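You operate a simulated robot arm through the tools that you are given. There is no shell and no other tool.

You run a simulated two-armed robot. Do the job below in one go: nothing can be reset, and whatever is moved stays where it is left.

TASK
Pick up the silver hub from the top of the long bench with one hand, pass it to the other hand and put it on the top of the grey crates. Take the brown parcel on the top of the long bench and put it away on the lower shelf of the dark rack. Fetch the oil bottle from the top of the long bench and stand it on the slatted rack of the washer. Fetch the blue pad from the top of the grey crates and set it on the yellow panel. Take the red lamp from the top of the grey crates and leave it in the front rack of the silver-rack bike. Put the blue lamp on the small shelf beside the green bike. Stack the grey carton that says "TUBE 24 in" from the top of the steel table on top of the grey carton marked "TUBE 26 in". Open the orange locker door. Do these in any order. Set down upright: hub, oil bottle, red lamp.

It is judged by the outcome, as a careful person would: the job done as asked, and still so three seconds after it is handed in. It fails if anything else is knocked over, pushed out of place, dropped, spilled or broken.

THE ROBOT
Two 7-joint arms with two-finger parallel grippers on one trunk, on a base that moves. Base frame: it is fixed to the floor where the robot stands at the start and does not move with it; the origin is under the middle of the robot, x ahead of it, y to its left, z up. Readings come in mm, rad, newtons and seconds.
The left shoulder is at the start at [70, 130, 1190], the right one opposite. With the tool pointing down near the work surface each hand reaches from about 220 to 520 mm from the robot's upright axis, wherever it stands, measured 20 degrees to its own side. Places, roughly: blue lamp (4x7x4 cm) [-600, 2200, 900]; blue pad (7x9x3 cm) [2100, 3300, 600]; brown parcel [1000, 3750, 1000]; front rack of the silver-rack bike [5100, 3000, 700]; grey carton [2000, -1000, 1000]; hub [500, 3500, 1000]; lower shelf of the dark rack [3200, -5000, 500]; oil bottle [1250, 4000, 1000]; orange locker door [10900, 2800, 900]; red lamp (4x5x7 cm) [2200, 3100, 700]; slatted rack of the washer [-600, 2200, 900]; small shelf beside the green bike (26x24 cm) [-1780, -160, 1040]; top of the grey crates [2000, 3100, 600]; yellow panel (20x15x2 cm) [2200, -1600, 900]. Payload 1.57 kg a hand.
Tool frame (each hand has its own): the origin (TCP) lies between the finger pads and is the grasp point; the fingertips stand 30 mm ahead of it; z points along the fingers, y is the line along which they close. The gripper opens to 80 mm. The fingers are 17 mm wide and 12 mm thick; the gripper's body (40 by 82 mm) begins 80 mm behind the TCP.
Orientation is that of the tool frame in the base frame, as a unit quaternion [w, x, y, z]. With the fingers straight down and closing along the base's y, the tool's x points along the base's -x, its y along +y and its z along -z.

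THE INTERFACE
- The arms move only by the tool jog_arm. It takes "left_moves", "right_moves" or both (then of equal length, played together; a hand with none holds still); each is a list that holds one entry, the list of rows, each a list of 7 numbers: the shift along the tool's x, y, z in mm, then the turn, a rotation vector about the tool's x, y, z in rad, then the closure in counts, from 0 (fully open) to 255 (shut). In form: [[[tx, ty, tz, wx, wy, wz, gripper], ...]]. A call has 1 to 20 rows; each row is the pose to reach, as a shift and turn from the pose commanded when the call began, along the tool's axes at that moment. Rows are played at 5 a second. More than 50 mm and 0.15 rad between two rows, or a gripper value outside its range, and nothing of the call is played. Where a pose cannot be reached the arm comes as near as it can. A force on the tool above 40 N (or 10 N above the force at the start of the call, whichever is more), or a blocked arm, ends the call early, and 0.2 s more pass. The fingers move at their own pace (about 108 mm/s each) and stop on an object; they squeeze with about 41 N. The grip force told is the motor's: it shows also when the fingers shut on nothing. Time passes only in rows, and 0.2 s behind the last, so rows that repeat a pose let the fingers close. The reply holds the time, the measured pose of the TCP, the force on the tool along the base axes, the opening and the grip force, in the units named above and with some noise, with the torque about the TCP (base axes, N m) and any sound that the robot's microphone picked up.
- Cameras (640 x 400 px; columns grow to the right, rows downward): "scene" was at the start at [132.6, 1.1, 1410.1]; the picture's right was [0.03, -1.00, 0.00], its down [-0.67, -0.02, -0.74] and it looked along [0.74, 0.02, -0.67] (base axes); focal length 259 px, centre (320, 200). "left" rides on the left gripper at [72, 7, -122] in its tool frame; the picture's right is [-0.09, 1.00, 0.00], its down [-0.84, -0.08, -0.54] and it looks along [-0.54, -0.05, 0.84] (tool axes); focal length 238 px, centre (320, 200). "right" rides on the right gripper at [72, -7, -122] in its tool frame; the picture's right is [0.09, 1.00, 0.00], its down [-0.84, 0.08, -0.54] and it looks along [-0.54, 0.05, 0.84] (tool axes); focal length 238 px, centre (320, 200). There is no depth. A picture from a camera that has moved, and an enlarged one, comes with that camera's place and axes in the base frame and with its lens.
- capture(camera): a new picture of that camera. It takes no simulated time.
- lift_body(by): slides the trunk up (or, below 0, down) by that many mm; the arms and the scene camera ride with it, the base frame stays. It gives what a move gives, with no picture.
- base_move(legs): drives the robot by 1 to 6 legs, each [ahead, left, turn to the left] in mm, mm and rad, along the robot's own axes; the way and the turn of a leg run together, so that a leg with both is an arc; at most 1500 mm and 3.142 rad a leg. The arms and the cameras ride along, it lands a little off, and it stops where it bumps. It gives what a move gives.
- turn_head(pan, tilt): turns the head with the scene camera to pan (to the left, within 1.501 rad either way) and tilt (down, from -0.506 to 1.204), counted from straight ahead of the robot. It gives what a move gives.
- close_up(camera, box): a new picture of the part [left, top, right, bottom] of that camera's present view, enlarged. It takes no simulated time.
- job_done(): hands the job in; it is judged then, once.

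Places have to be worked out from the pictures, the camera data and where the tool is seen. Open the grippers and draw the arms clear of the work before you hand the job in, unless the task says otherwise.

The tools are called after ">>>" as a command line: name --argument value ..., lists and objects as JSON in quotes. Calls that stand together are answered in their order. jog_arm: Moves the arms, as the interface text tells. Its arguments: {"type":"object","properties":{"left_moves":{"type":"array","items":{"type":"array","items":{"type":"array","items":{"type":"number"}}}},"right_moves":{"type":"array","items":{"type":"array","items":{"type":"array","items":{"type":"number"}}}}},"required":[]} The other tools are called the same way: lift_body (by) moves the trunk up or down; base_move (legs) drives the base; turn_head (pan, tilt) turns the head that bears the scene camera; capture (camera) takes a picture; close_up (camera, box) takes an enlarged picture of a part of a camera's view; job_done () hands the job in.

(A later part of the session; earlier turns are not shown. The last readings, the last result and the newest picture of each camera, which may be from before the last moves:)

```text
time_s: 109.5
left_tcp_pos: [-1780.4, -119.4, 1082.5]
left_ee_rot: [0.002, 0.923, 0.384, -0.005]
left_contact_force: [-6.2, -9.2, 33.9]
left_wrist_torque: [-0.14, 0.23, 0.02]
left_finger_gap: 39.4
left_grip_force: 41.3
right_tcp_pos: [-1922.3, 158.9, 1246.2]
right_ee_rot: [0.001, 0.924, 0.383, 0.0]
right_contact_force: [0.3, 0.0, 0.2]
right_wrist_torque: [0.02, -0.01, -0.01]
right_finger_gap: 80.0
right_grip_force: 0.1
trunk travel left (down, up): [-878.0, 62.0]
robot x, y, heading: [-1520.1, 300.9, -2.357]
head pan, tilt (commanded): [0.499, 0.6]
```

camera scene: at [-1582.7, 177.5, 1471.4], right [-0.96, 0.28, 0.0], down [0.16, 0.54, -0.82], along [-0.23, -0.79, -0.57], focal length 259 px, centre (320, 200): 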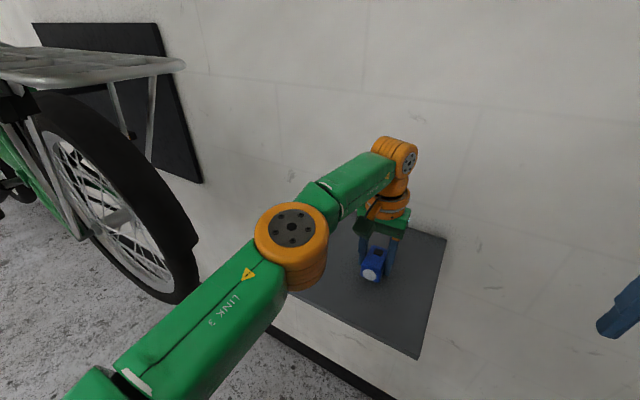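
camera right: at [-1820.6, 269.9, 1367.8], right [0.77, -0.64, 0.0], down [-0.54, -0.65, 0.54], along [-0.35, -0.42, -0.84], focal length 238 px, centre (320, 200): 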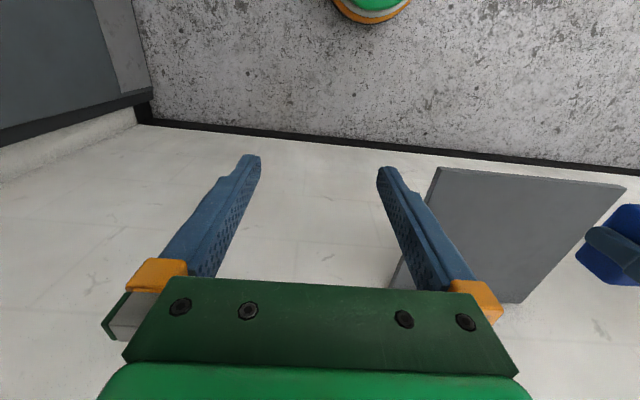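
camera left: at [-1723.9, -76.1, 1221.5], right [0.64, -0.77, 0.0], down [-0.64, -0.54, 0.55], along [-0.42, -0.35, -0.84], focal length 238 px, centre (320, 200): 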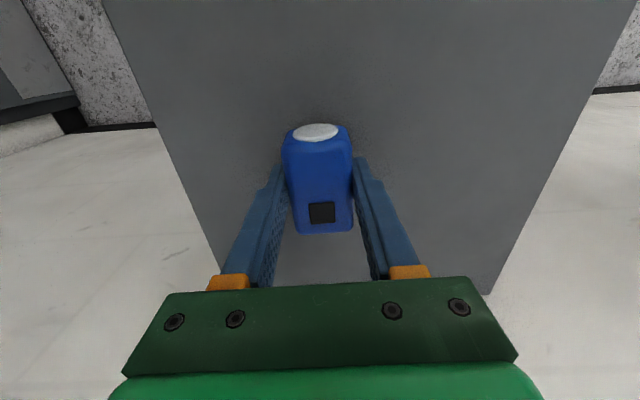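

Contact at z≈1084 as expected. I relieve pressure, open the fingers and rise straight up.

>>> jog_arm --left_moves '[[[0, 0, -1.5, 0, 0, 0, 255], [0, 0, -2.5, 0, 0, 0, 255], [0, 0, -2.5, 0, 0, 0, 115], [0, 0, -2.5, 0, 0, 0, 80], [0, 0, -2.5, 0, 0, 0, 40], [0, 0, -2.5, 0, 0, 0, 0], [0, 0, -2.5, 0, 0, 0, 0]]]'

>>> capture --camera "left"

>>> jog_arm --left_moves '[[[0, 0, -30, 0, 0, 0, 0], [0, 0, -70, 0, 0, 0, 0], [5, 0, -105, 0, 0, 0, 0]]]'

>>> capture --camera "left"

```text
time_s: 111.1
left_tcp_pos: [-1780.6, -121.3, 1083.2]
left_ee_rot: [-0.001, 0.923, 0.385, -0.003]
left_contact_force: [-0.3, -0.4, -0.1]
left_wrist_torque: [0.03, 0.0, -0.02]
left_finger_gap: 79.8
left_grip_force: 0.0
right_tcp_pos: [-1924.0, 158.1, 1245.1]
right_ee_rot: [0.001, 0.924, 0.383, 0.001]
right_contact_force: [-0.4, 0.6, -0.3]
right_wrist_torque: [-0.03, 0.0, 0.02]
right_finger_gap: 80.0
right_grip_force: 0.0
trunk travel left (down, up): [-878.0, 62.0]
robot x, y, heading: [-1520.7, 300.4, -2.352]
head pan, tilt (commanded): [0.499, 0.6]
```

```text
taken
camera left: at [-1724.3, -75.0, 1205.0], right [0.64, -0.77, 0.0], down [-0.64, -0.54, 0.55], along [-0.42, -0.35, -0.84], focal length 238 px, centre (320, 200)
```

left: 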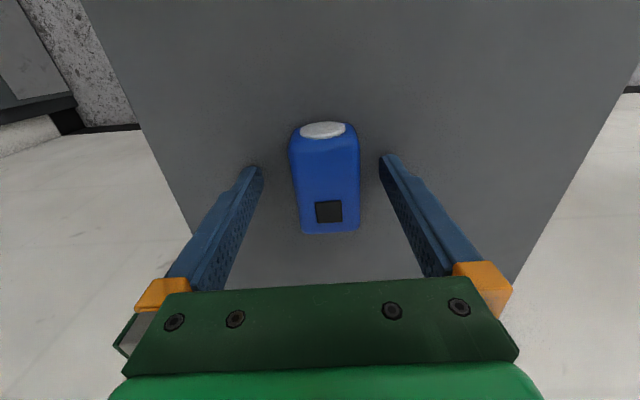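

```text
time_s: 111.9
left_tcp_pos: [-1766.4, -101.3, 1183.0]
left_ee_rot: [0.0, 0.923, 0.385, -0.003]
left_contact_force: [0.0, -0.2, -0.1]
left_wrist_torque: [-0.03, 0.02, 0.0]
left_finger_gap: 79.8
left_grip_force: 0.1
left hand out of reach, approached as far as the arm can: row 2, 3
right_tcp_pos: [-1921.6, 159.9, 1245.0]
right_ee_rot: [0.001, 0.924, 0.382, 0.0]
right_contact_force: [0.1, 0.1, -0.2]
right_wrist_torque: [0.04, 0.0, -0.01]
right_finger_gap: 79.9
right_grip_force: 0.0
trunk travel left (down, up): [-878.0, 62.0]
robot x, y, heading: [-1519.4, 300.2, -2.352]
head pan, tilt (commanded): [0.499, 0.6]
```

```text
taken
camera left: at [-1710.5, -55.4, 1305.1], right [0.64, -0.77, 0.0], down [-0.64, -0.54, 0.55], along [-0.42, -0.35, -0.84], focal length 238 px, centre (320, 200)
```

left: 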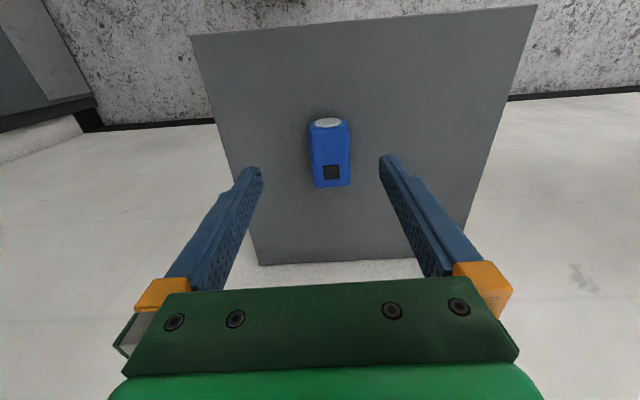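

The blue lamp rests on the shelf. I back away along the same corridor toward the bench, tuck the left hand, lower the trunk to its original height, and turn back to face the bench near the hub.

>>> base_move --legs '[[-350, 0, 0]]'

>>> jog_arm --left_moves '[[[20, 10, 0, 0, 0, 0, 0], [45, 25, -10, 0, 0, 0, 0], [70, 45, -20, 0, 0, 0, 0]]]'

>>> lift_body --by -50

>>> capture --camera "scene"

>>> base_move --legs '[[-1450, 0, 0], [-1450, 0, 0], [-350, 0, 0], [0, 0, -1.57]]'

>>> turn_head --pan 0.0 --tilt 0.75

>>> capture --camera "scene"

```text
time_s: 114.2
left_tcp_pos: [-1521.0, 143.5, 1180.5]
left_ee_rot: [-0.001, 0.923, 0.385, -0.002]
left_contact_force: [-0.3, 0.5, -0.2]
left_wrist_torque: [0.02, 0.0, 0.01]
left_finger_gap: 80.0
left_grip_force: 0.1
right_tcp_pos: [-1678.6, 403.7, 1245.2]
right_ee_rot: [0.001, 0.923, 0.384, 0.002]
right_contact_force: [-0.1, 0.3, -0.2]
right_wrist_torque: [-0.02, -0.03, 0.0]
right_finger_gap: 79.9
right_grip_force: 0.1
trunk travel left (down, up): [-878.0, 62.0]
robot x, y, heading: [-1275.0, 547.1, -2.354]
head pan, tilt (commanded): [0.499, 0.6]
```

```text
time_s: 115.0
left_tcp_pos: [-1436.4, 165.1, 1203.5]
left_ee_rot: [0.0, 0.922, 0.386, -0.003]
left_contact_force: [-1.1, -0.7, -0.2]
left_wrist_torque: [-0.01, 0.03, 0.01]
left_finger_gap: 79.9
left_grip_force: 0.1
right_tcp_pos: [-1675.1, 406.7, 1246.2]
right_ee_rot: [-0.001, 0.923, 0.384, 0.0]
right_contact_force: [0.8, -0.3, 0.1]
right_wrist_torque: [0.02, 0.0, 0.01]
right_finger_gap: 79.9
right_grip_force: 0.0
trunk travel left (down, up): [-878.0, 62.0]
robot x, y, heading: [-1273.3, 547.6, -2.354]
head pan, tilt (commanded): [0.499, 0.6]
```

```text
time_s: 115.9
left_tcp_pos: [-1437.9, 164.3, 1151.4]
left_ee_rot: [0.001, 0.922, 0.386, -0.003]
left_contact_force: [0.6, 0.3, -0.8]
left_wrist_torque: [0.01, 0.02, 0.0]
left_finger_gap: 80.0
left_grip_force: 0.0
right_tcp_pos: [-1677.3, 406.4, 1195.1]
right_ee_rot: [0.001, 0.924, 0.383, 0.0]
right_contact_force: [0.7, 0.2, -0.5]
right_wrist_torque: [0.02, -0.01, 0.02]
right_finger_gap: 79.8
right_grip_force: 0.1
trunk travel left (down, up): [-828.0, 112.0]
robot x, y, heading: [-1273.4, 548.4, -2.352]
head pan, tilt (commanded): [0.499, 0.6]
```

```text
taken
camera scene: at [-1335.7, 426.2, 1421.4], right [-0.96, 0.28, 0.0], down [0.16, 0.54, -0.82], along [-0.23, -0.79, -0.57], focal length 259 px, centre (320, 200)
```

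scene: 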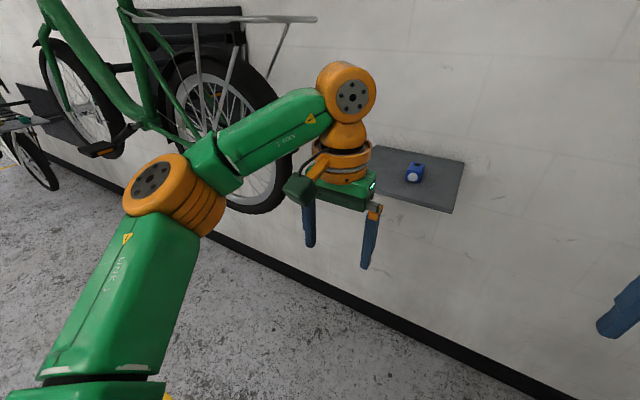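

```text
time_s: 135.7
left_tcp_pos: [621.7, 3041.8, 1150.6]
left_ee_rot: [-0.001, 0.926, -0.379, -0.003]
left_contact_force: [0.9, 0.5, 0.5]
left_wrist_torque: [-0.04, 0.02, -0.01]
left_finger_gap: 80.0
left_grip_force: 0.1
right_tcp_pos: [863.1, 3280.5, 1196.3]
right_ee_rot: [0.002, 0.924, -0.382, 0.0]
right_contact_force: [0.7, -0.3, 0.2]
right_wrist_torque: [-0.02, 0.01, 0.0]
right_finger_gap: 80.5
right_grip_force: 0.0
trunk travel left (down, up): [-828.0, 112.0]
robot x, y, heading: [1005.1, 2880.1, 2.361]
head pan, tilt (commanded): [0.499, 0.6]
```

```text
time_s: 136.6
left_tcp_pos: [620.6, 3040.3, 1152.0]
left_ee_rot: [-0.002, 0.925, -0.379, -0.002]
left_contact_force: [-0.6, 0.6, -0.4]
left_wrist_torque: [-0.01, -0.01, -0.01]
left_finger_gap: 79.9
left_grip_force: 0.0
right_tcp_pos: [862.7, 3280.5, 1196.3]
right_ee_rot: [0.001, 0.924, -0.382, -0.001]
right_contact_force: [0.0, -0.3, -0.7]
right_wrist_torque: [0.03, -0.02, 0.01]
right_finger_gap: 80.0
right_grip_force: 0.1
trunk travel left (down, up): [-828.0, 112.0]
robot x, y, heading: [1005.5, 2875.2, 2.356]
head pan, tilt (commanded): [0.0, 0.75]
```

```text
taken
camera scene: at [909.5, 2971.3, 1408.6], right [0.7, 0.71, 0.0], down [0.48, -0.48, -0.73], along [-0.52, 0.51, -0.68], focal length 259 px, centre (320, 200)
```

scene: 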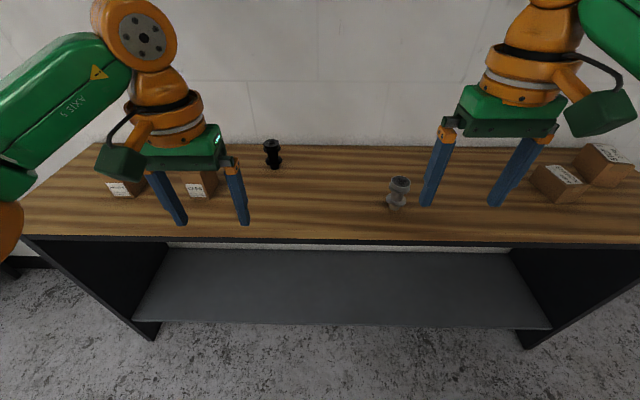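

The silver hub is just right of centre, a black hub sits farther left. I zoom on the silver hub.

>>> close_up --camera "scene" --box '[350, 160, 450, 225]'

>>> capture --camera "right"

>>> capture --camera "left"

```text
6.15 times, centred on (400, 192) of scene
camera zoom: at [909.5, 2971.3, 1408.6], right [0.7, 0.71, 0.0], down [0.48, -0.48, -0.73], along [-0.52, 0.51, -0.68], focal length 1594 px, centre (-172, 246)
```

zoom: 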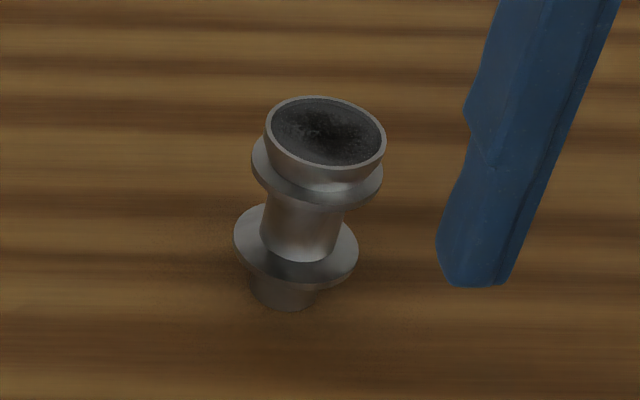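

```text
taken
camera right: at [918.4, 3234.3, 1317.8], right [-0.64, -0.77, 0.0], down [-0.65, 0.54, 0.54], along [-0.42, 0.34, -0.84], focal length 238 px, centre (320, 200)
```

right: 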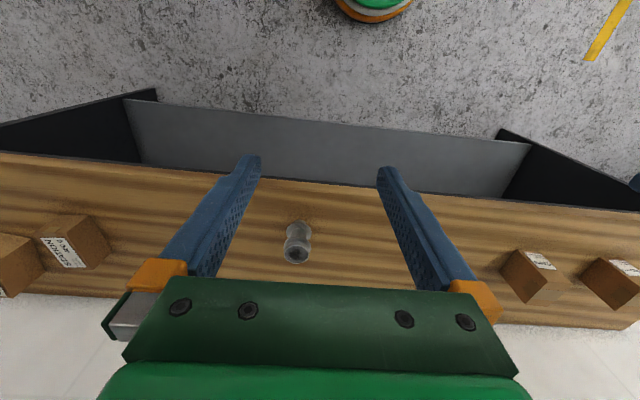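

```text
taken
camera left: at [668.0, 2985.6, 1273.9], right [-0.77, -0.64, 0.0], down [-0.54, 0.64, 0.55], along [-0.35, 0.42, -0.84], focal length 238 px, centre (320, 200)
```

left: 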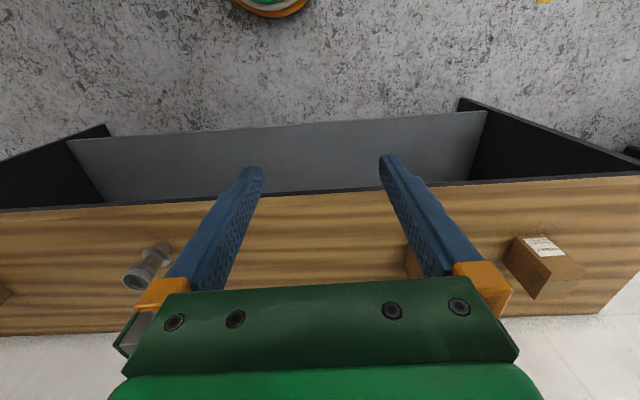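

The hub is ~98 mm tall: a cup on top (≈55 mm dia), two flanges, a barrel. Plan: right hand grips the cup from the front with the tool tilted near horizontal, then the left (pointing down, turned 90°) takes the cup from above. First I tilt the right hand here, clear of the bench.

>>> jog_arm --right_moves '[[[-5, 0, 0, 0, -0.14, 0, 0], [-10, 0, 0, 0, -0.28, 0, 0], [-15, 0, 0, 0, -0.42, 0, 0], [-20, 0, 0, 0, -0.56, 0, 0], [-25, 0, 0, 0, -0.7, 0, 0], [-30, 0, 0, 0, -0.84, 0, 0], [-35, 0, 0, 0, -0.98, 0, 0], [-40, 0, 0, 0, -1.1, 0, 0], [-45, 0, 0, 0, -1.222, 0, 0], [-45, 0, 0, 0, -1.222, 0, 0]]]'

>>> capture --camera "scene"

>>> capture --camera "right"

```text
time_s: 138.8
left_tcp_pos: [621.0, 3041.3, 1151.2]
left_ee_rot: [-0.002, 0.925, -0.379, -0.002]
left_contact_force: [-0.1, 1.3, 0.3]
left_wrist_torque: [-0.02, 0.02, -0.01]
left_finger_gap: 80.2
left_grip_force: 0.1
right_tcp_pos: [830.7, 3312.4, 1195.4]
right_ee_rot: [-0.218, 0.757, -0.313, -0.53]
right_contact_force: [0.6, 0.6, -0.6]
right_wrist_torque: [0.0, -0.05, 0.01]
right_finger_gap: 80.2
right_grip_force: 0.0
trunk travel left (down, up): [-828.0, 112.0]
robot x, y, heading: [1004.2, 2877.6, 2.362]
head pan, tilt (commanded): [0.0, 0.75]
```

```text
taken
camera scene: at [909.5, 2971.3, 1408.6], right [0.7, 0.71, 0.0], down [0.48, -0.48, -0.73], along [-0.52, 0.51, -0.68], focal length 259 px, centre (320, 200)
```

scene: 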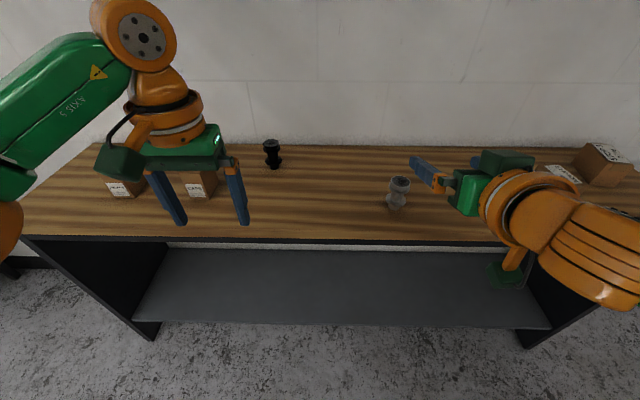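

```text
taken
camera right: at [933.7, 3218.7, 1169.6], right [-0.68, -0.73, -0.08], down [0.11, -0.21, 0.97], along [-0.73, 0.65, 0.22], focal length 238 px, centre (320, 200)
```

right: 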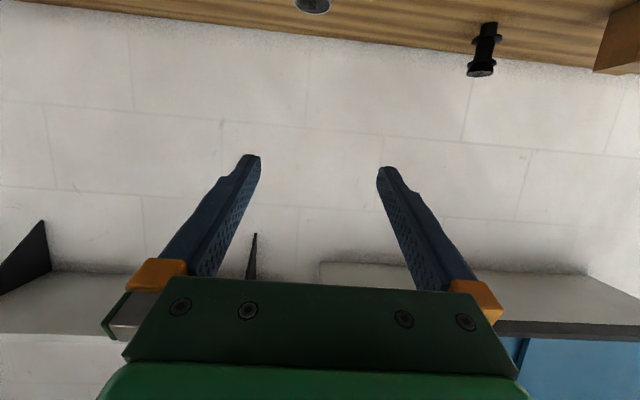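

The tilt works (tool 20° below horizontal). I move the base to put the hub about 450 mm ahead and 80 mm right.

>>> base_move --legs '[[0, -128, 0], [200, 0, 0]]'

>>> capture --camera "scene"

>>> capture --camera "left"

```text
time_s: 141.3
left_tcp_pos: [571.6, 3276.6, 1154.3]
left_ee_rot: [-0.002, 0.924, -0.381, -0.004]
left_contact_force: [0.0, -0.1, 0.7]
left_wrist_torque: [0.03, 0.01, -0.03]
left_finger_gap: 79.8
left_grip_force: 0.0
right_tcp_pos: [781.5, 3546.6, 1196.8]
right_ee_rot: [-0.22, 0.756, -0.314, -0.531]
right_contact_force: [0.7, -0.8, 0.5]
right_wrist_torque: [0.04, 0.01, 0.01]
right_finger_gap: 80.0
right_grip_force: 0.1
trunk travel left (down, up): [-828.0, 112.0]
robot x, y, heading: [954.6, 3117.6, 2.359]
head pan, tilt (commanded): [0.0, 0.75]
```

```text
taken
camera scene: at [860.0, 3204.0, 1409.0], right [0.71, 0.71, 0.0], down [0.48, -0.48, -0.73], along [-0.52, 0.52, -0.68], focal length 259 px, centre (320, 200)
```

scene: 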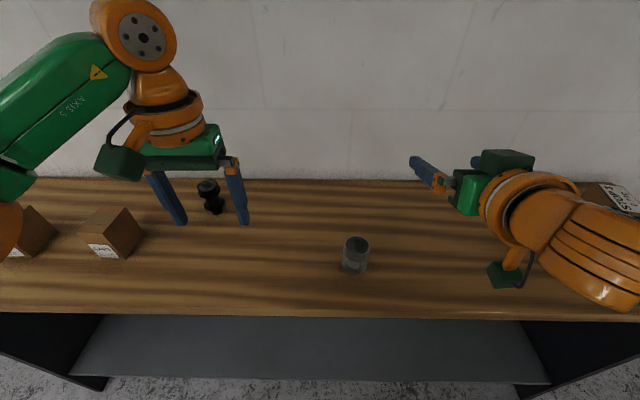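

```text
taken
camera left: at [618.2, 3219.4, 1274.8], right [-0.77, -0.64, 0.0], down [-0.54, 0.64, 0.55], along [-0.35, 0.42, -0.84], focal length 238 px, centre (320, 200)
```

left: 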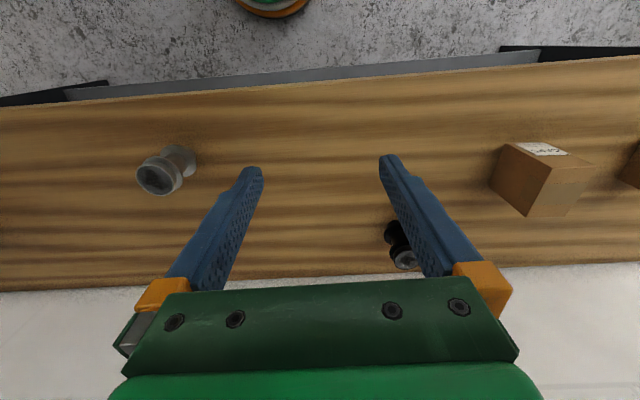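

I zoom both cameras on the hub rim for a more exact fix.

>>> close_up --camera "scene" --box '[320, 220, 400, 290]'

>>> close_up --camera "left" --box '[120, 130, 220, 210]'

```text
5.71 times, centred on (360, 255) of scene
camera zoom: at [860.0, 3204.0, 1409.0], right [0.71, 0.71, 0.0], down [0.48, -0.48, -0.73], along [-0.52, 0.52, -0.68], focal length 1480 px, centre (91, -114)
```

zoom: 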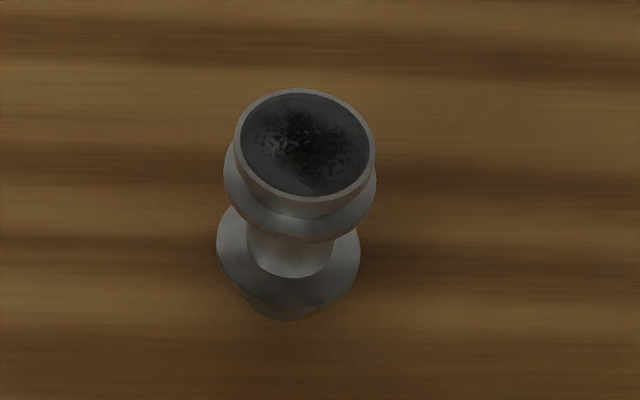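

```text
5.00 times, centred on (170, 170) of left
camera zoom: at [618.2, 3219.4, 1274.8], right [-0.77, -0.64, 0.0], down [-0.54, 0.64, 0.55], along [-0.35, 0.42, -0.84], focal length 1192 px, centre (1070, 350)
```

zoom: 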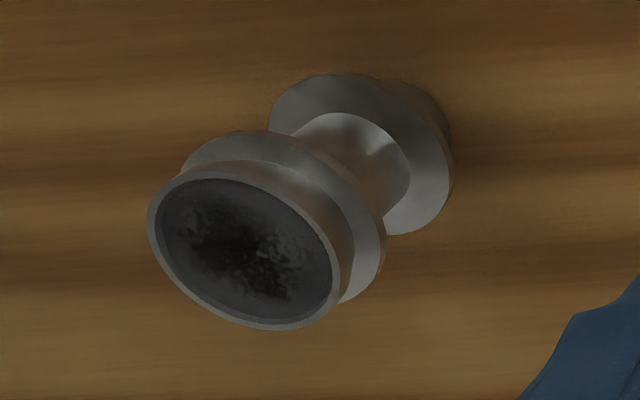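

Hub rim is at about (690,3477,994). I bring the tilted right hand above the hub at z≈1090 and check alignment.

>>> jog_arm --right_moves '[[[24, 28.5, 12.7, 0, 0, 0, 0], [48, 57, 25.3, 0, 0, 0, 0], [72, 85.5, 38, 0, 0, 0, 0], [95.5, 113.8, 50.6, 0, 0, 0, 0], [95.5, 113.8, 50.6, 0, 0, 0, 0]]]'

>>> capture --camera "scene"

>>> capture --camera "left"

>>> capture --camera "right"

```text
time_s: 142.5
left_tcp_pos: [569.2, 3278.6, 1152.5]
left_ee_rot: [-0.002, 0.925, -0.381, -0.001]
left_contact_force: [-0.3, -0.3, -0.2]
left_wrist_torque: [0.03, 0.0, 0.0]
left_finger_gap: 80.0
left_grip_force: 0.0
right_tcp_pos: [688.0, 3478.1, 1087.9]
right_ee_rot: [-0.22, 0.757, -0.315, -0.529]
right_contact_force: [-0.4, 0.7, 0.5]
right_wrist_torque: [-0.01, -0.02, 0.01]
right_finger_gap: 80.1
right_grip_force: 0.0
trunk travel left (down, up): [-828.0, 112.0]
robot x, y, heading: [952.4, 3110.1, 2.352]
head pan, tilt (commanded): [0.0, 0.75]
```

```text
taken
camera scene: at [857.9, 3207.0, 1408.6], right [0.71, 0.71, 0.0], down [0.48, -0.48, -0.73], along [-0.52, 0.52, -0.68], focal length 259 px, centre (320, 200)
```

scene: 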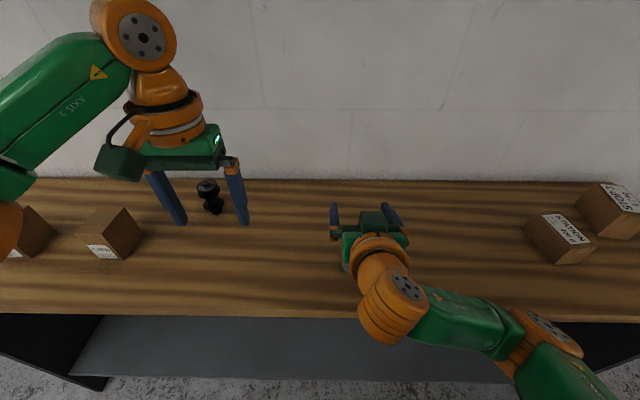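

```text
taken
camera left: at [616.3, 3222.1, 1274.0], right [-0.77, -0.64, 0.0], down [-0.54, 0.64, 0.55], along [-0.35, 0.42, -0.84], focal length 238 px, centre (320, 200)
```

left: 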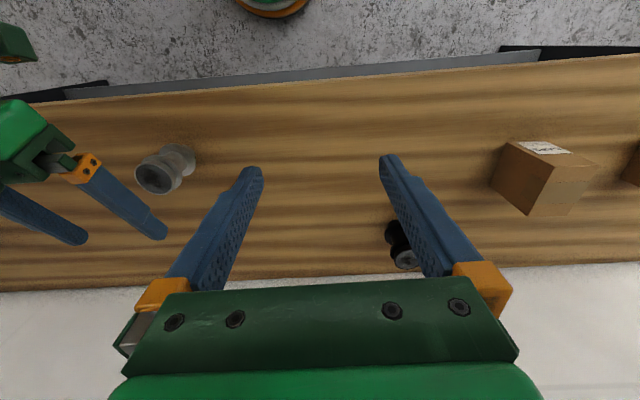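

```text
taken
camera right: at [791.2, 3383.8, 1062.6], right [-0.68, -0.73, -0.09], down [0.1, -0.21, 0.97], along [-0.72, 0.66, 0.22], focal length 238 px, centre (320, 200)
```

right: 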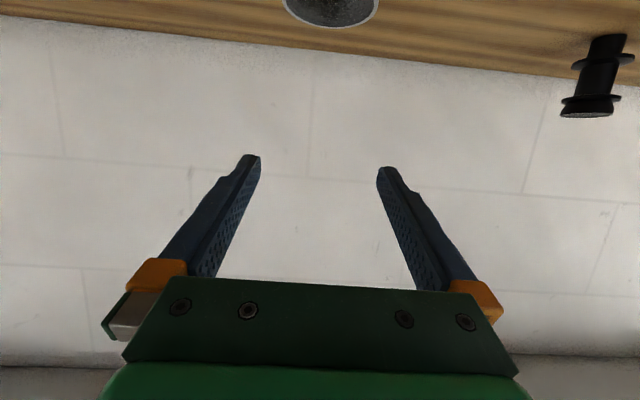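

Alignment looks right (rim projects within ~2 mm of the gripper centre). I descend 109 mm so the fingers straddle the cup.

>>> jog_arm --right_moves '[[[34, 0, 12.4, 0, 0, 0, 0], [68, 0, 24.8, 0, 0, 0, 0], [92, 0, 33.5, 0, 0, 0, 0], [102.5, 0, 37.3, 0, 0, 0, 0], [102.5, 0, 37.3, 0, 0, 0, 0]]]'

>>> capture --camera "right"

>>> capture --camera "left"

>>> close_up --camera "scene" --box '[280, 180, 460, 320]'

```text
time_s: 143.7
left_tcp_pos: [568.5, 3279.1, 1151.9]
left_ee_rot: [-0.001, 0.925, -0.381, -0.002]
left_contact_force: [-0.1, 0.0, 0.3]
left_wrist_torque: [-0.01, 0.02, -0.01]
left_finger_gap: 80.0
left_grip_force: 0.0
right_tcp_pos: [688.9, 3476.8, 979.2]
right_ee_rot: [-0.22, 0.756, -0.315, -0.529]
right_contact_force: [0.4, 0.9, -0.1]
right_wrist_torque: [0.0, -0.01, -0.05]
right_finger_gap: 80.0
right_grip_force: 0.1
trunk travel left (down, up): [-828.0, 112.0]
robot x, y, heading: [955.3, 3116.2, 2.36]
head pan, tilt (commanded): [0.0, 0.75]
```

```text
taken
camera right: at [792.0, 3383.5, 953.4], right [-0.68, -0.73, -0.09], down [0.1, -0.21, 0.97], along [-0.72, 0.65, 0.22], focal length 238 px, centre (320, 200)
```

right: 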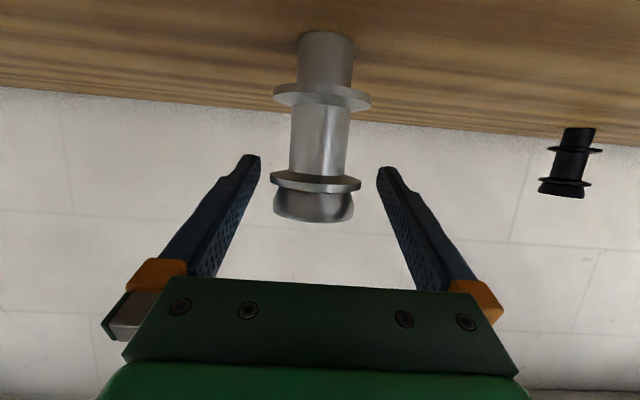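

```text
taken
camera left: at [615.9, 3222.3, 1273.9], right [-0.77, -0.64, 0.0], down [-0.54, 0.64, 0.55], along [-0.35, 0.42, -0.84], focal length 238 px, centre (320, 200)
```

left: 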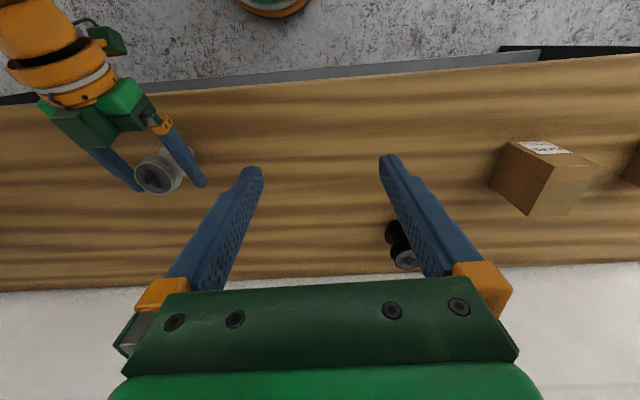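

```text
2.86 times, centred on (370, 250) of scene
camera zoom: at [857.5, 3207.2, 1408.5], right [0.71, 0.71, 0.0], down [0.48, -0.48, -0.73], along [-0.52, 0.52, -0.68], focal length 740 px, centre (177, 57)
```

zoom: 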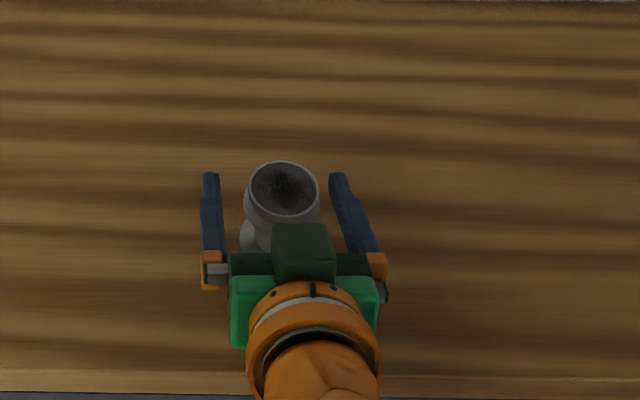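

The right camera gives a clear side view: the cup is only ~17 mm tall but the barrel is ~39 mm long between flanges, about 30 mm below the TCP. I'll grip the barrel instead: lower 29 mm while levelling to 10° pitch, then check before closing.

>>> jog_arm --right_moves '[[[10, 0, 3.5, 0, -0.06, 0, 0], [19, 0, 7, 0, -0.12, 0, 0], [27.6, 0, 10, 0, -0.175, 0, 0], [27.6, 0, 10, 0, -0.175, 0, 0]]]'

>>> capture --camera "right"

>>> close_up --camera "left" --box '[0, 60, 260, 240]'

```text
time_s: 144.7
left_tcp_pos: [569.2, 3278.4, 1152.3]
left_ee_rot: [-0.002, 0.925, -0.381, -0.002]
left_contact_force: [0.4, -0.3, -0.4]
left_wrist_torque: [-0.02, -0.01, -0.03]
left_finger_gap: 80.3
left_grip_force: 0.0
right_tcp_pos: [689.2, 3476.9, 949.8]
right_ee_rot: [-0.245, 0.707, -0.293, -0.594]
right_contact_force: [0.4, -0.3, -0.2]
right_wrist_torque: [-0.02, -0.03, 0.0]
right_finger_gap: 79.5
right_grip_force: 0.1
trunk travel left (down, up): [-828.0, 112.0]
robot x, y, heading: [952.6, 3110.0, 2.354]
head pan, tilt (commanded): [0.0, 0.75]
```

```text
taken
camera right: at [787.7, 3388.5, 900.5], right [-0.69, -0.71, -0.09], down [0.22, -0.33, 0.92], along [-0.69, 0.62, 0.39], focal length 238 px, centre (320, 200)
```

right: 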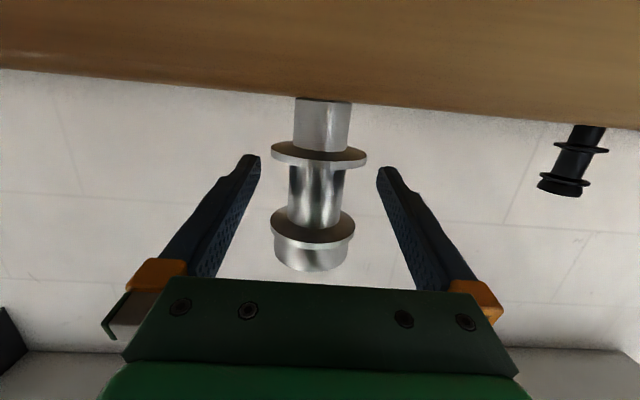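

```text
2.22 times, centred on (130, 150) of left
camera zoom: at [615.9, 3222.2, 1273.9], right [-0.77, -0.64, 0.0], down [-0.54, 0.64, 0.55], along [-0.35, 0.42, -0.84], focal length 530 px, centre (742, 311)
```

zoom: 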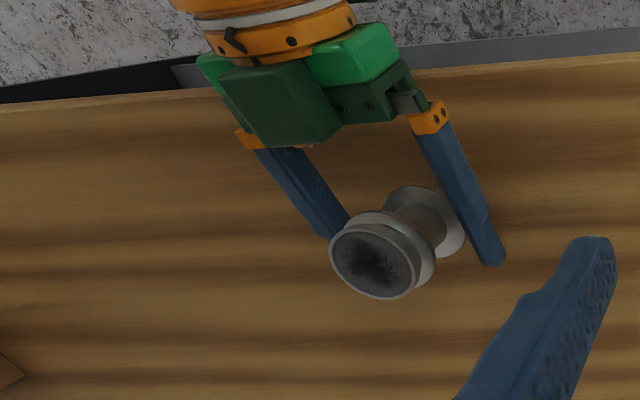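

The fingers straddle the barrel, centred between flanges. I close the right hand.

>>> jog_arm --right_moves '[[[0, 0, 0, 0, 0, 0, 100], [0, 0, 0, 0, 0, 0, 200], [0, 0, 0, 0, 0, 0, 255], [0, 0, 0, 0, 0, 0, 255], [0, 0, 0, 0, 0, 0, 255]]]'

>>> capture --camera "right"

```text
time_s: 145.9
left_tcp_pos: [568.1, 3279.5, 1151.5]
left_ee_rot: [-0.001, 0.925, -0.381, -0.002]
left_contact_force: [1.3, -1.1, -0.3]
left_wrist_torque: [-0.03, 0.0, -0.04]
left_finger_gap: 80.0
left_grip_force: 0.0
right_tcp_pos: [689.4, 3478.9, 950.3]
right_ee_rot: [-0.245, 0.708, -0.293, -0.594]
right_contact_force: [0.1, -0.3, 0.8]
right_wrist_torque: [-0.02, 0.04, -0.03]
right_finger_gap: 31.4
right_grip_force: 40.0
trunk travel left (down, up): [-828.0, 112.0]
robot x, y, heading: [952.1, 3115.0, 2.359]
head pan, tilt (commanded): [0.0, 0.75]
```

```text
taken
camera right: at [787.7, 3388.6, 900.7], right [-0.69, -0.71, -0.09], down [0.22, -0.33, 0.92], along [-0.69, 0.62, 0.39], focal length 238 px, centre (320, 200)
```

right: 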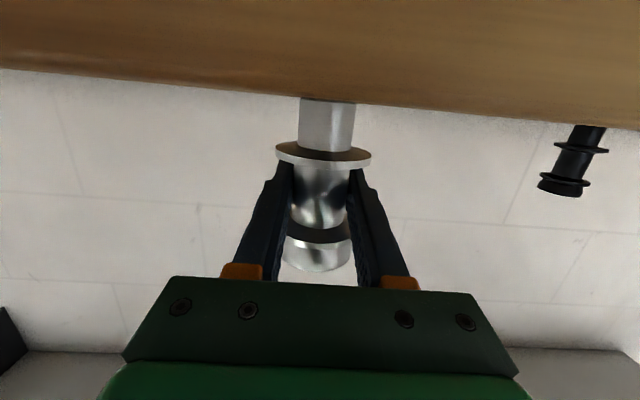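

Grip on the barrel is firm (31 mm). I lift the hub 130 mm straight up.

>>> jog_arm --right_moves '[[[-15, 0, -2.6, 0, 0, 0, 255], [-50, 0, -8.8, 0, 0, 0, 255], [-90, 0, -15.9, 0, 0, 0, 255], [-128, 0, -22.6, 0, 0, 0, 255], [-128, 0, -22.6, 0, 0, 0, 255]]]'

>>> capture --camera "scene"

>>> capture --camera "left"

>>> capture --camera "right"

```text
time_s: 147.1
left_tcp_pos: [567.4, 3279.4, 1150.8]
left_ee_rot: [-0.001, 0.925, -0.381, -0.002]
left_contact_force: [-0.3, -0.2, -0.3]
left_wrist_torque: [0.0, 0.02, -0.03]
left_finger_gap: 79.9
left_grip_force: 0.0
right_tcp_pos: [690.7, 3478.4, 1082.0]
right_ee_rot: [-0.245, 0.708, -0.294, -0.594]
right_contact_force: [0.4, -0.1, -2.8]
right_wrist_torque: [0.02, 0.0, 0.0]
right_finger_gap: 31.3
right_grip_force: 40.3
trunk travel left (down, up): [-828.0, 112.0]
robot x, y, heading: [955.2, 3111.3, 2.354]
head pan, tilt (commanded): [0.0, 0.75]
```

```text
taken
camera scene: at [857.2, 3207.7, 1408.5], right [0.71, 0.71, 0.0], down [0.48, -0.48, -0.73], along [-0.52, 0.52, -0.68], focal length 259 px, centre (320, 200)
```

scene: 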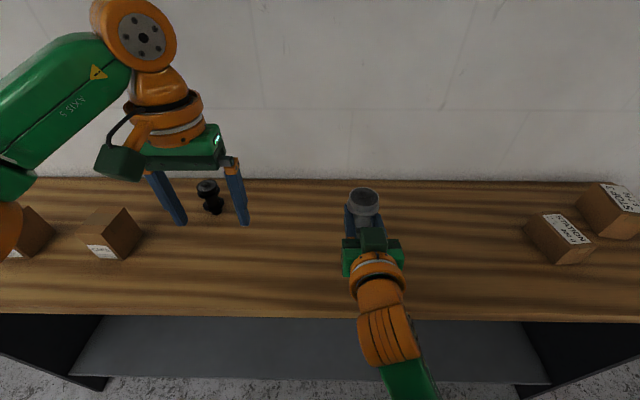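

```text
taken
camera left: at [615.7, 3222.8, 1273.8], right [-0.77, -0.64, 0.0], down [-0.54, 0.64, 0.55], along [-0.35, 0.42, -0.84], focal length 238 px, centre (320, 200)
```

left: 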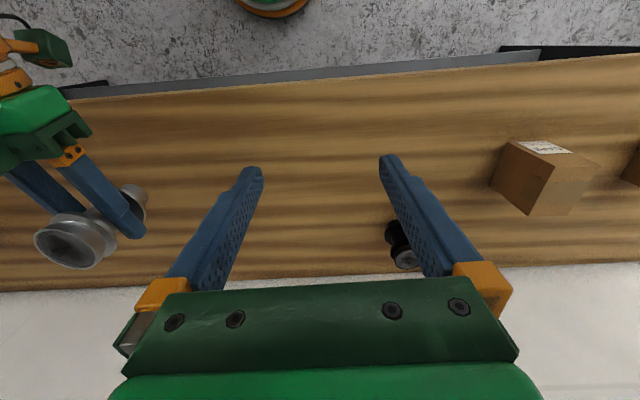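

```text
taken
camera right: at [788.6, 3388.1, 1032.6], right [-0.69, -0.71, -0.09], down [0.22, -0.33, 0.92], along [-0.69, 0.62, 0.39], focal length 238 px, centre (320, 200)
```

right: 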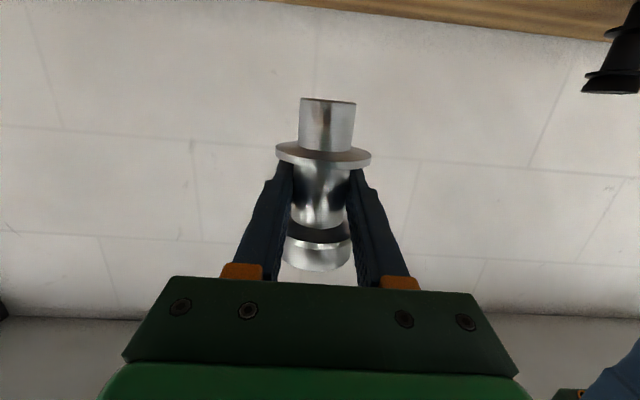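

The hub is held upright by the right hand. I lower it a little and bring it more to the centre so the left hand can comfortably come from above.

>>> jog_arm --right_moves '[[[25, 17, -6, 0, 0, 0, 255], [50, 34, -12, 0, 0, 0, 255], [74.2, 50, -17.4, 0, 0, 0, 255], [74.2, 50, -17.4, 0, 0, 0, 255]]]' --left_moves '[[[0, 0, 0, 0, 0, 0, 0], [0, 0, 0, 0, 0, 0, 0], [0, 0, 0, 0, 0, 0, 0], [0, 0, 0, 0, 0, 0, 0]]]'

>>> close_up --camera "scene" --box '[260, 160, 420, 280]'

>>> capture --camera "left"

```text
time_s: 148.1
left_tcp_pos: [568.5, 3279.5, 1153.3]
left_ee_rot: [-0.002, 0.925, -0.38, -0.001]
left_contact_force: [0.2, 0.2, 0.1]
left_wrist_torque: [-0.03, 0.01, 0.02]
left_finger_gap: 80.0
left_grip_force: 0.0
right_tcp_pos: [675.9, 3423.8, 1009.9]
right_ee_rot: [-0.247, 0.708, -0.293, -0.593]
right_contact_force: [-0.2, -1.6, -2.9]
right_wrist_torque: [-0.01, 0.03, 0.01]
right_finger_gap: 31.8
right_grip_force: 39.9
trunk travel left (down, up): [-828.0, 112.0]
robot x, y, heading: [952.4, 3113.2, 2.361]
head pan, tilt (commanded): [0.0, 0.75]
```

```text
3.33 times, centred on (340, 220) of scene
camera zoom: at [857.0, 3207.8, 1408.5], right [0.71, 0.71, 0.0], down [0.48, -0.48, -0.73], along [-0.52, 0.52, -0.68], focal length 863 px, centre (253, 133)
```

zoom: 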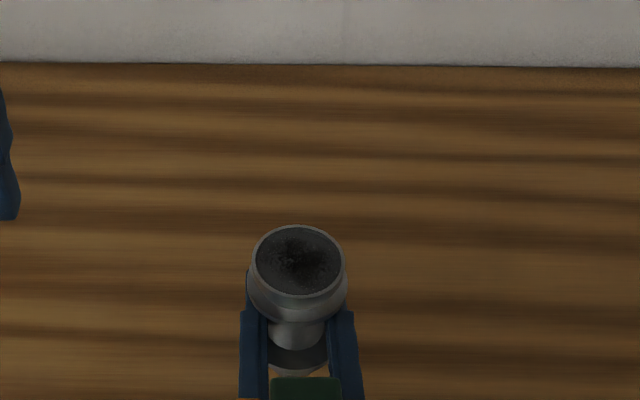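

```text
taken
camera left: at [615.5, 3222.9, 1273.7], right [-0.77, -0.64, 0.0], down [-0.54, 0.64, 0.55], along [-0.35, 0.42, -0.84], focal length 238 px, centre (320, 200)
```

left: 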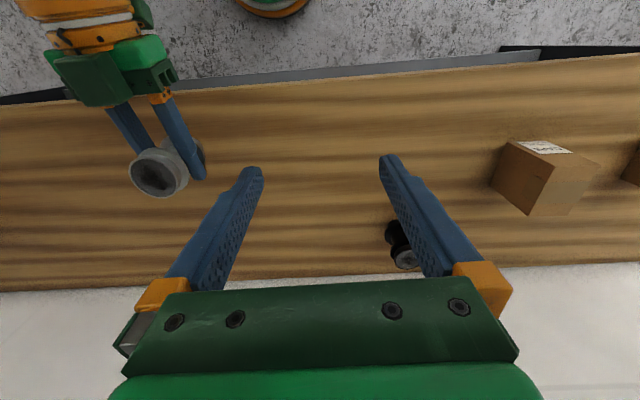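

The hub axis is at (675,3424) with rim at z≈1055. I move the left hand above it, keeping tips ~65 mm over the rim.

>>> jog_arm --left_moves '[[[-6.4, -44.4, 0, 0, 0, 0, 0], [-12.7, -88.8, 0, 0, 0, 0, 0], [-19, -133.2, 0, 0, 0, 0, 0], [-25.4, -177.6, 0, 0, 0, 0, 0], [-25.4, -177.6, 0, 0, 0, 0, 0]]]'

>>> capture --camera "left"

>>> capture --camera "scene"

>>> capture --camera "right"

```text
time_s: 149.3
left_tcp_pos: [678.6, 3412.4, 1146.9]
left_ee_rot: [-0.001, 0.924, -0.382, -0.001]
left_contact_force: [-0.2, 0.1, -0.1]
left_wrist_torque: [-0.01, -0.01, 0.0]
left_finger_gap: 80.1
left_grip_force: 0.0
left hand out of reach, approached as far as the arm can: row 4, 5
right_tcp_pos: [675.5, 3423.1, 1009.5]
right_ee_rot: [-0.246, 0.708, -0.293, -0.593]
right_contact_force: [-0.6, 0.4, -2.4]
right_wrist_torque: [0.04, -0.03, -0.02]
right_finger_gap: 31.4
right_grip_force: 40.4
trunk travel left (down, up): [-828.0, 112.0]
robot x, y, heading: [951.9, 3114.8, 2.356]
head pan, tilt (commanded): [0.0, 0.75]
```

```text
taken
camera left: at [725.3, 3355.4, 1269.3], right [-0.77, -0.64, 0.0], down [-0.54, 0.64, 0.55], along [-0.35, 0.42, -0.84], focal length 238 px, centre (320, 200)
```

left: 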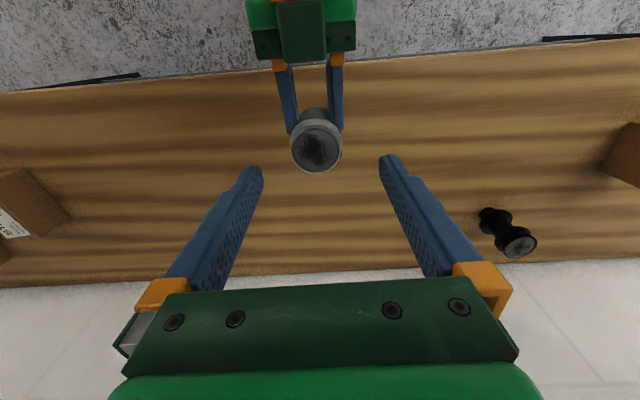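

```text
taken
camera scene: at [856.1, 3206.7, 1408.5], right [0.71, 0.71, 0.0], down [0.48, -0.48, -0.73], along [-0.52, 0.52, -0.68], focal length 259 px, centre (320, 200)
```

scene: 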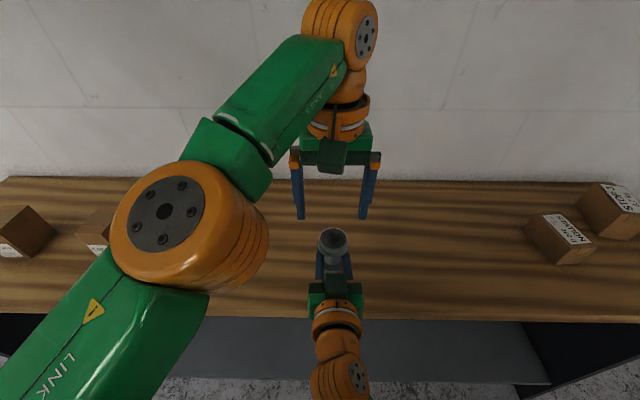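

```text
taken
camera right: at [773.6, 3333.5, 960.2], right [-0.69, -0.71, -0.09], down [0.22, -0.33, 0.92], along [-0.69, 0.62, 0.38], focal length 238 px, centre (320, 200)
```

right: 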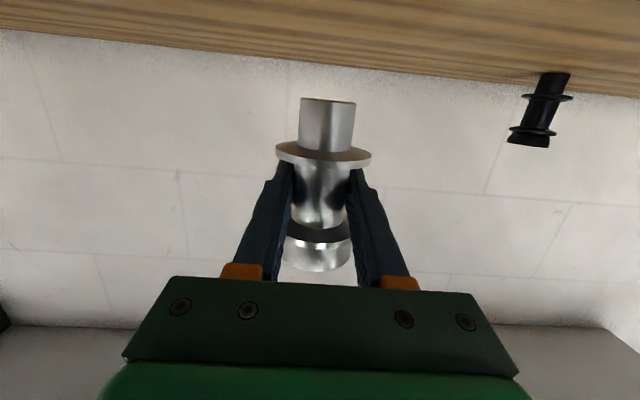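

The left hand hit its reach limit ~10 mm short. I bring the hub 25 mm closer and 10 mm left with the right hand, and shift the left hand accordingly.

>>> jog_arm --right_moves '[[[2.2, 5, -12.3, 0, 0, 0, 255], [4.35, 10, -24.6, 0, 0, 0, 255], [4.35, 10, -24.6, 0, 0, 0, 255], [4.35, 10, -24.6, 0, 0, 0, 255]]]' --left_moves '[[[0, 0, 0, 0, 0, 0, 0], [8, 2, 0, 0, 0, 0, 0], [15.1, 4.5, 0, 0, 0, 0, 0], [15.1, 4.5, 0, 0, 0, 0, 0]]]'

>>> capture --camera "left"

>>> close_up --camera "scene" --box '[240, 130, 420, 280]'

```text
time_s: 150.3
left_tcp_pos: [685.3, 3399.9, 1147.8]
left_ee_rot: [-0.002, 0.925, -0.38, -0.002]
left_contact_force: [0.3, -0.4, -0.2]
left_wrist_torque: [-0.01, -0.03, 0.01]
left_finger_gap: 80.2
left_grip_force: 0.2
right_tcp_pos: [691.2, 3401.8, 1003.4]
right_ee_rot: [-0.262, 0.713, -0.272, -0.591]
right_contact_force: [-0.7, -0.7, -3.1]
right_wrist_torque: [-0.01, 0.03, -0.01]
right_finger_gap: 31.6
right_grip_force: 40.2
trunk travel left (down, up): [-828.0, 112.0]
robot x, y, heading: [952.8, 3116.4, 2.361]
head pan, tilt (commanded): [0.0, 0.75]
```

```text
taken
camera left: at [733.6, 3343.8, 1270.6], right [-0.77, -0.64, 0.0], down [-0.54, 0.64, 0.55], along [-0.35, 0.42, -0.84], focal length 238 px, centre (320, 200)
```

left: 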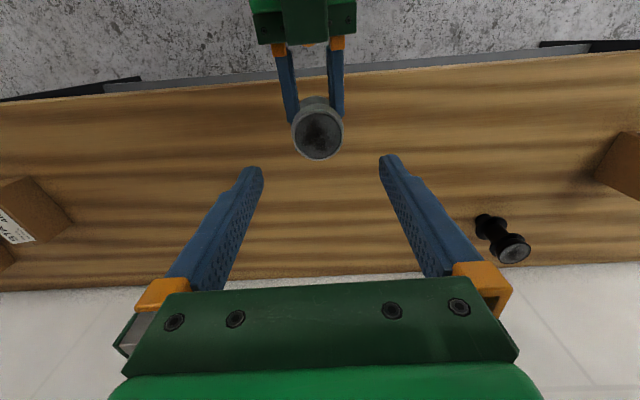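

```text
2.67 times, centred on (330, 205) of scene
camera zoom: at [857.7, 3208.0, 1408.5], right [0.71, 0.71, 0.0], down [0.48, -0.48, -0.73], along [-0.52, 0.52, -0.68], focal length 690 px, centre (293, 187)
```

zoom: 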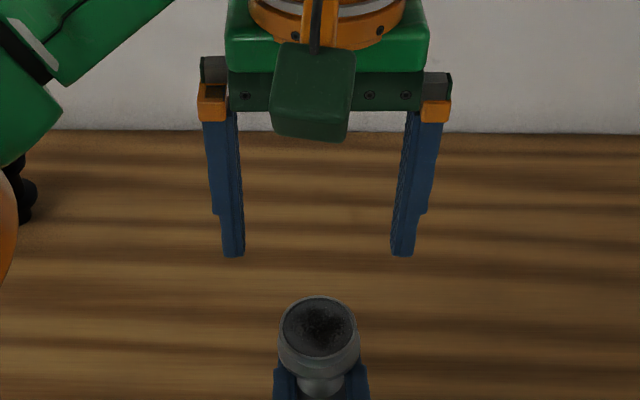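

The right wrist rolled ~3° at its inner limit. I move it 18 mm forward again and correct the roll, and let the left follow.

>>> jog_arm --right_moves '[[[-1.5, 0, 9, 0, 0, 0.02, 255], [-3.1, 0, 18, 0, 0.01, 0.045, 255], [-3.1, 0, 18, 0, 0.01, 0.045, 255]]]'

>>> capture --camera "left"

>>> close_up --camera "scene" --box '[240, 130, 420, 280]'

```text
time_s: 151.1
left_tcp_pos: [686.4, 3399.8, 1147.6]
left_ee_rot: [-0.002, 0.924, -0.381, -0.001]
left_contact_force: [-0.3, 0.0, -0.2]
left_wrist_torque: [0.0, 0.01, -0.01]
left_finger_gap: 80.0
left_grip_force: 0.1
right_tcp_pos: [683.2, 3414.2, 991.7]
right_ee_rot: [-0.257, 0.722, -0.271, -0.582]
right_contact_force: [0.9, 0.0, -2.0]
right_wrist_torque: [0.01, 0.01, 0.05]
right_finger_gap: 31.3
right_grip_force: 40.1
trunk travel left (down, up): [-828.0, 112.0]
robot x, y, heading: [954.6, 3115.0, 2.361]
head pan, tilt (commanded): [0.0, 0.75]
```

```text
taken
camera left: at [733.1, 3343.3, 1270.7], right [-0.77, -0.64, 0.0], down [-0.54, 0.64, 0.55], along [-0.35, 0.42, -0.84], focal length 238 px, centre (320, 200)
```

left: 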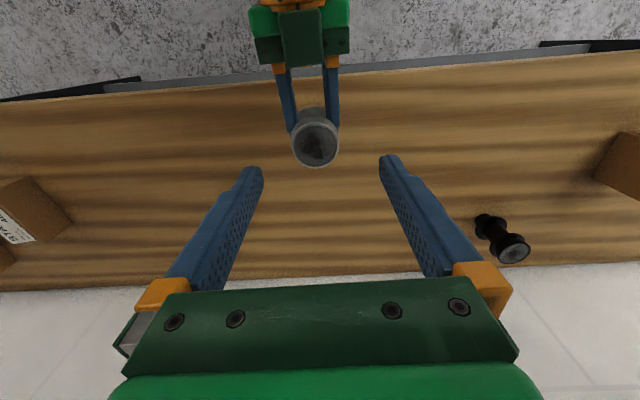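

```text
2.67 times, centred on (330, 205) of scene
camera zoom: at [857.2, 3207.3, 1408.5], right [0.71, 0.71, 0.0], down [0.48, -0.48, -0.73], along [-0.52, 0.52, -0.68], focal length 690 px, centre (293, 187)
```

zoom: 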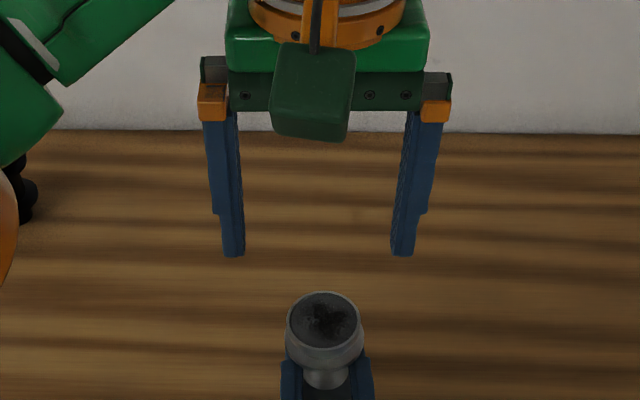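

The right arm seems to be deviating (maybe the elbow is close to the body). I look down at the right arm before going on.

>>> turn_head --pan -0.3 --tilt 1.1

>>> capture --camera "scene"

```text
time_s: 151.9
left_tcp_pos: [686.6, 3399.7, 1149.3]
left_ee_rot: [-0.002, 0.924, -0.382, -0.002]
left_contact_force: [0.3, -0.1, 0.3]
left_wrist_torque: [0.01, -0.01, 0.01]
left_finger_gap: 80.0
left_grip_force: 0.1
right_tcp_pos: [681.6, 3417.7, 992.6]
right_ee_rot: [-0.259, 0.72, -0.272, -0.584]
right_contact_force: [1.0, 0.2, -1.5]
right_wrist_torque: [0.0, 0.01, 0.01]
right_finger_gap: 31.2
right_grip_force: 39.9
trunk travel left (down, up): [-828.0, 112.0]
robot x, y, heading: [953.0, 3117.0, 2.355]
head pan, tilt (commanded): [-0.3, 1.1]
```

```text
taken
camera scene: at [886.2, 3204.7, 1382.8], right [0.88, 0.47, 0.0], down [0.42, -0.79, -0.45], along [-0.21, 0.4, -0.89], focal length 259 px, centre (320, 200)
```

scene: 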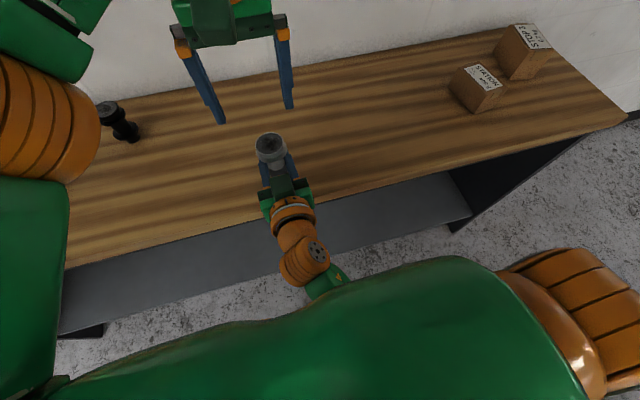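

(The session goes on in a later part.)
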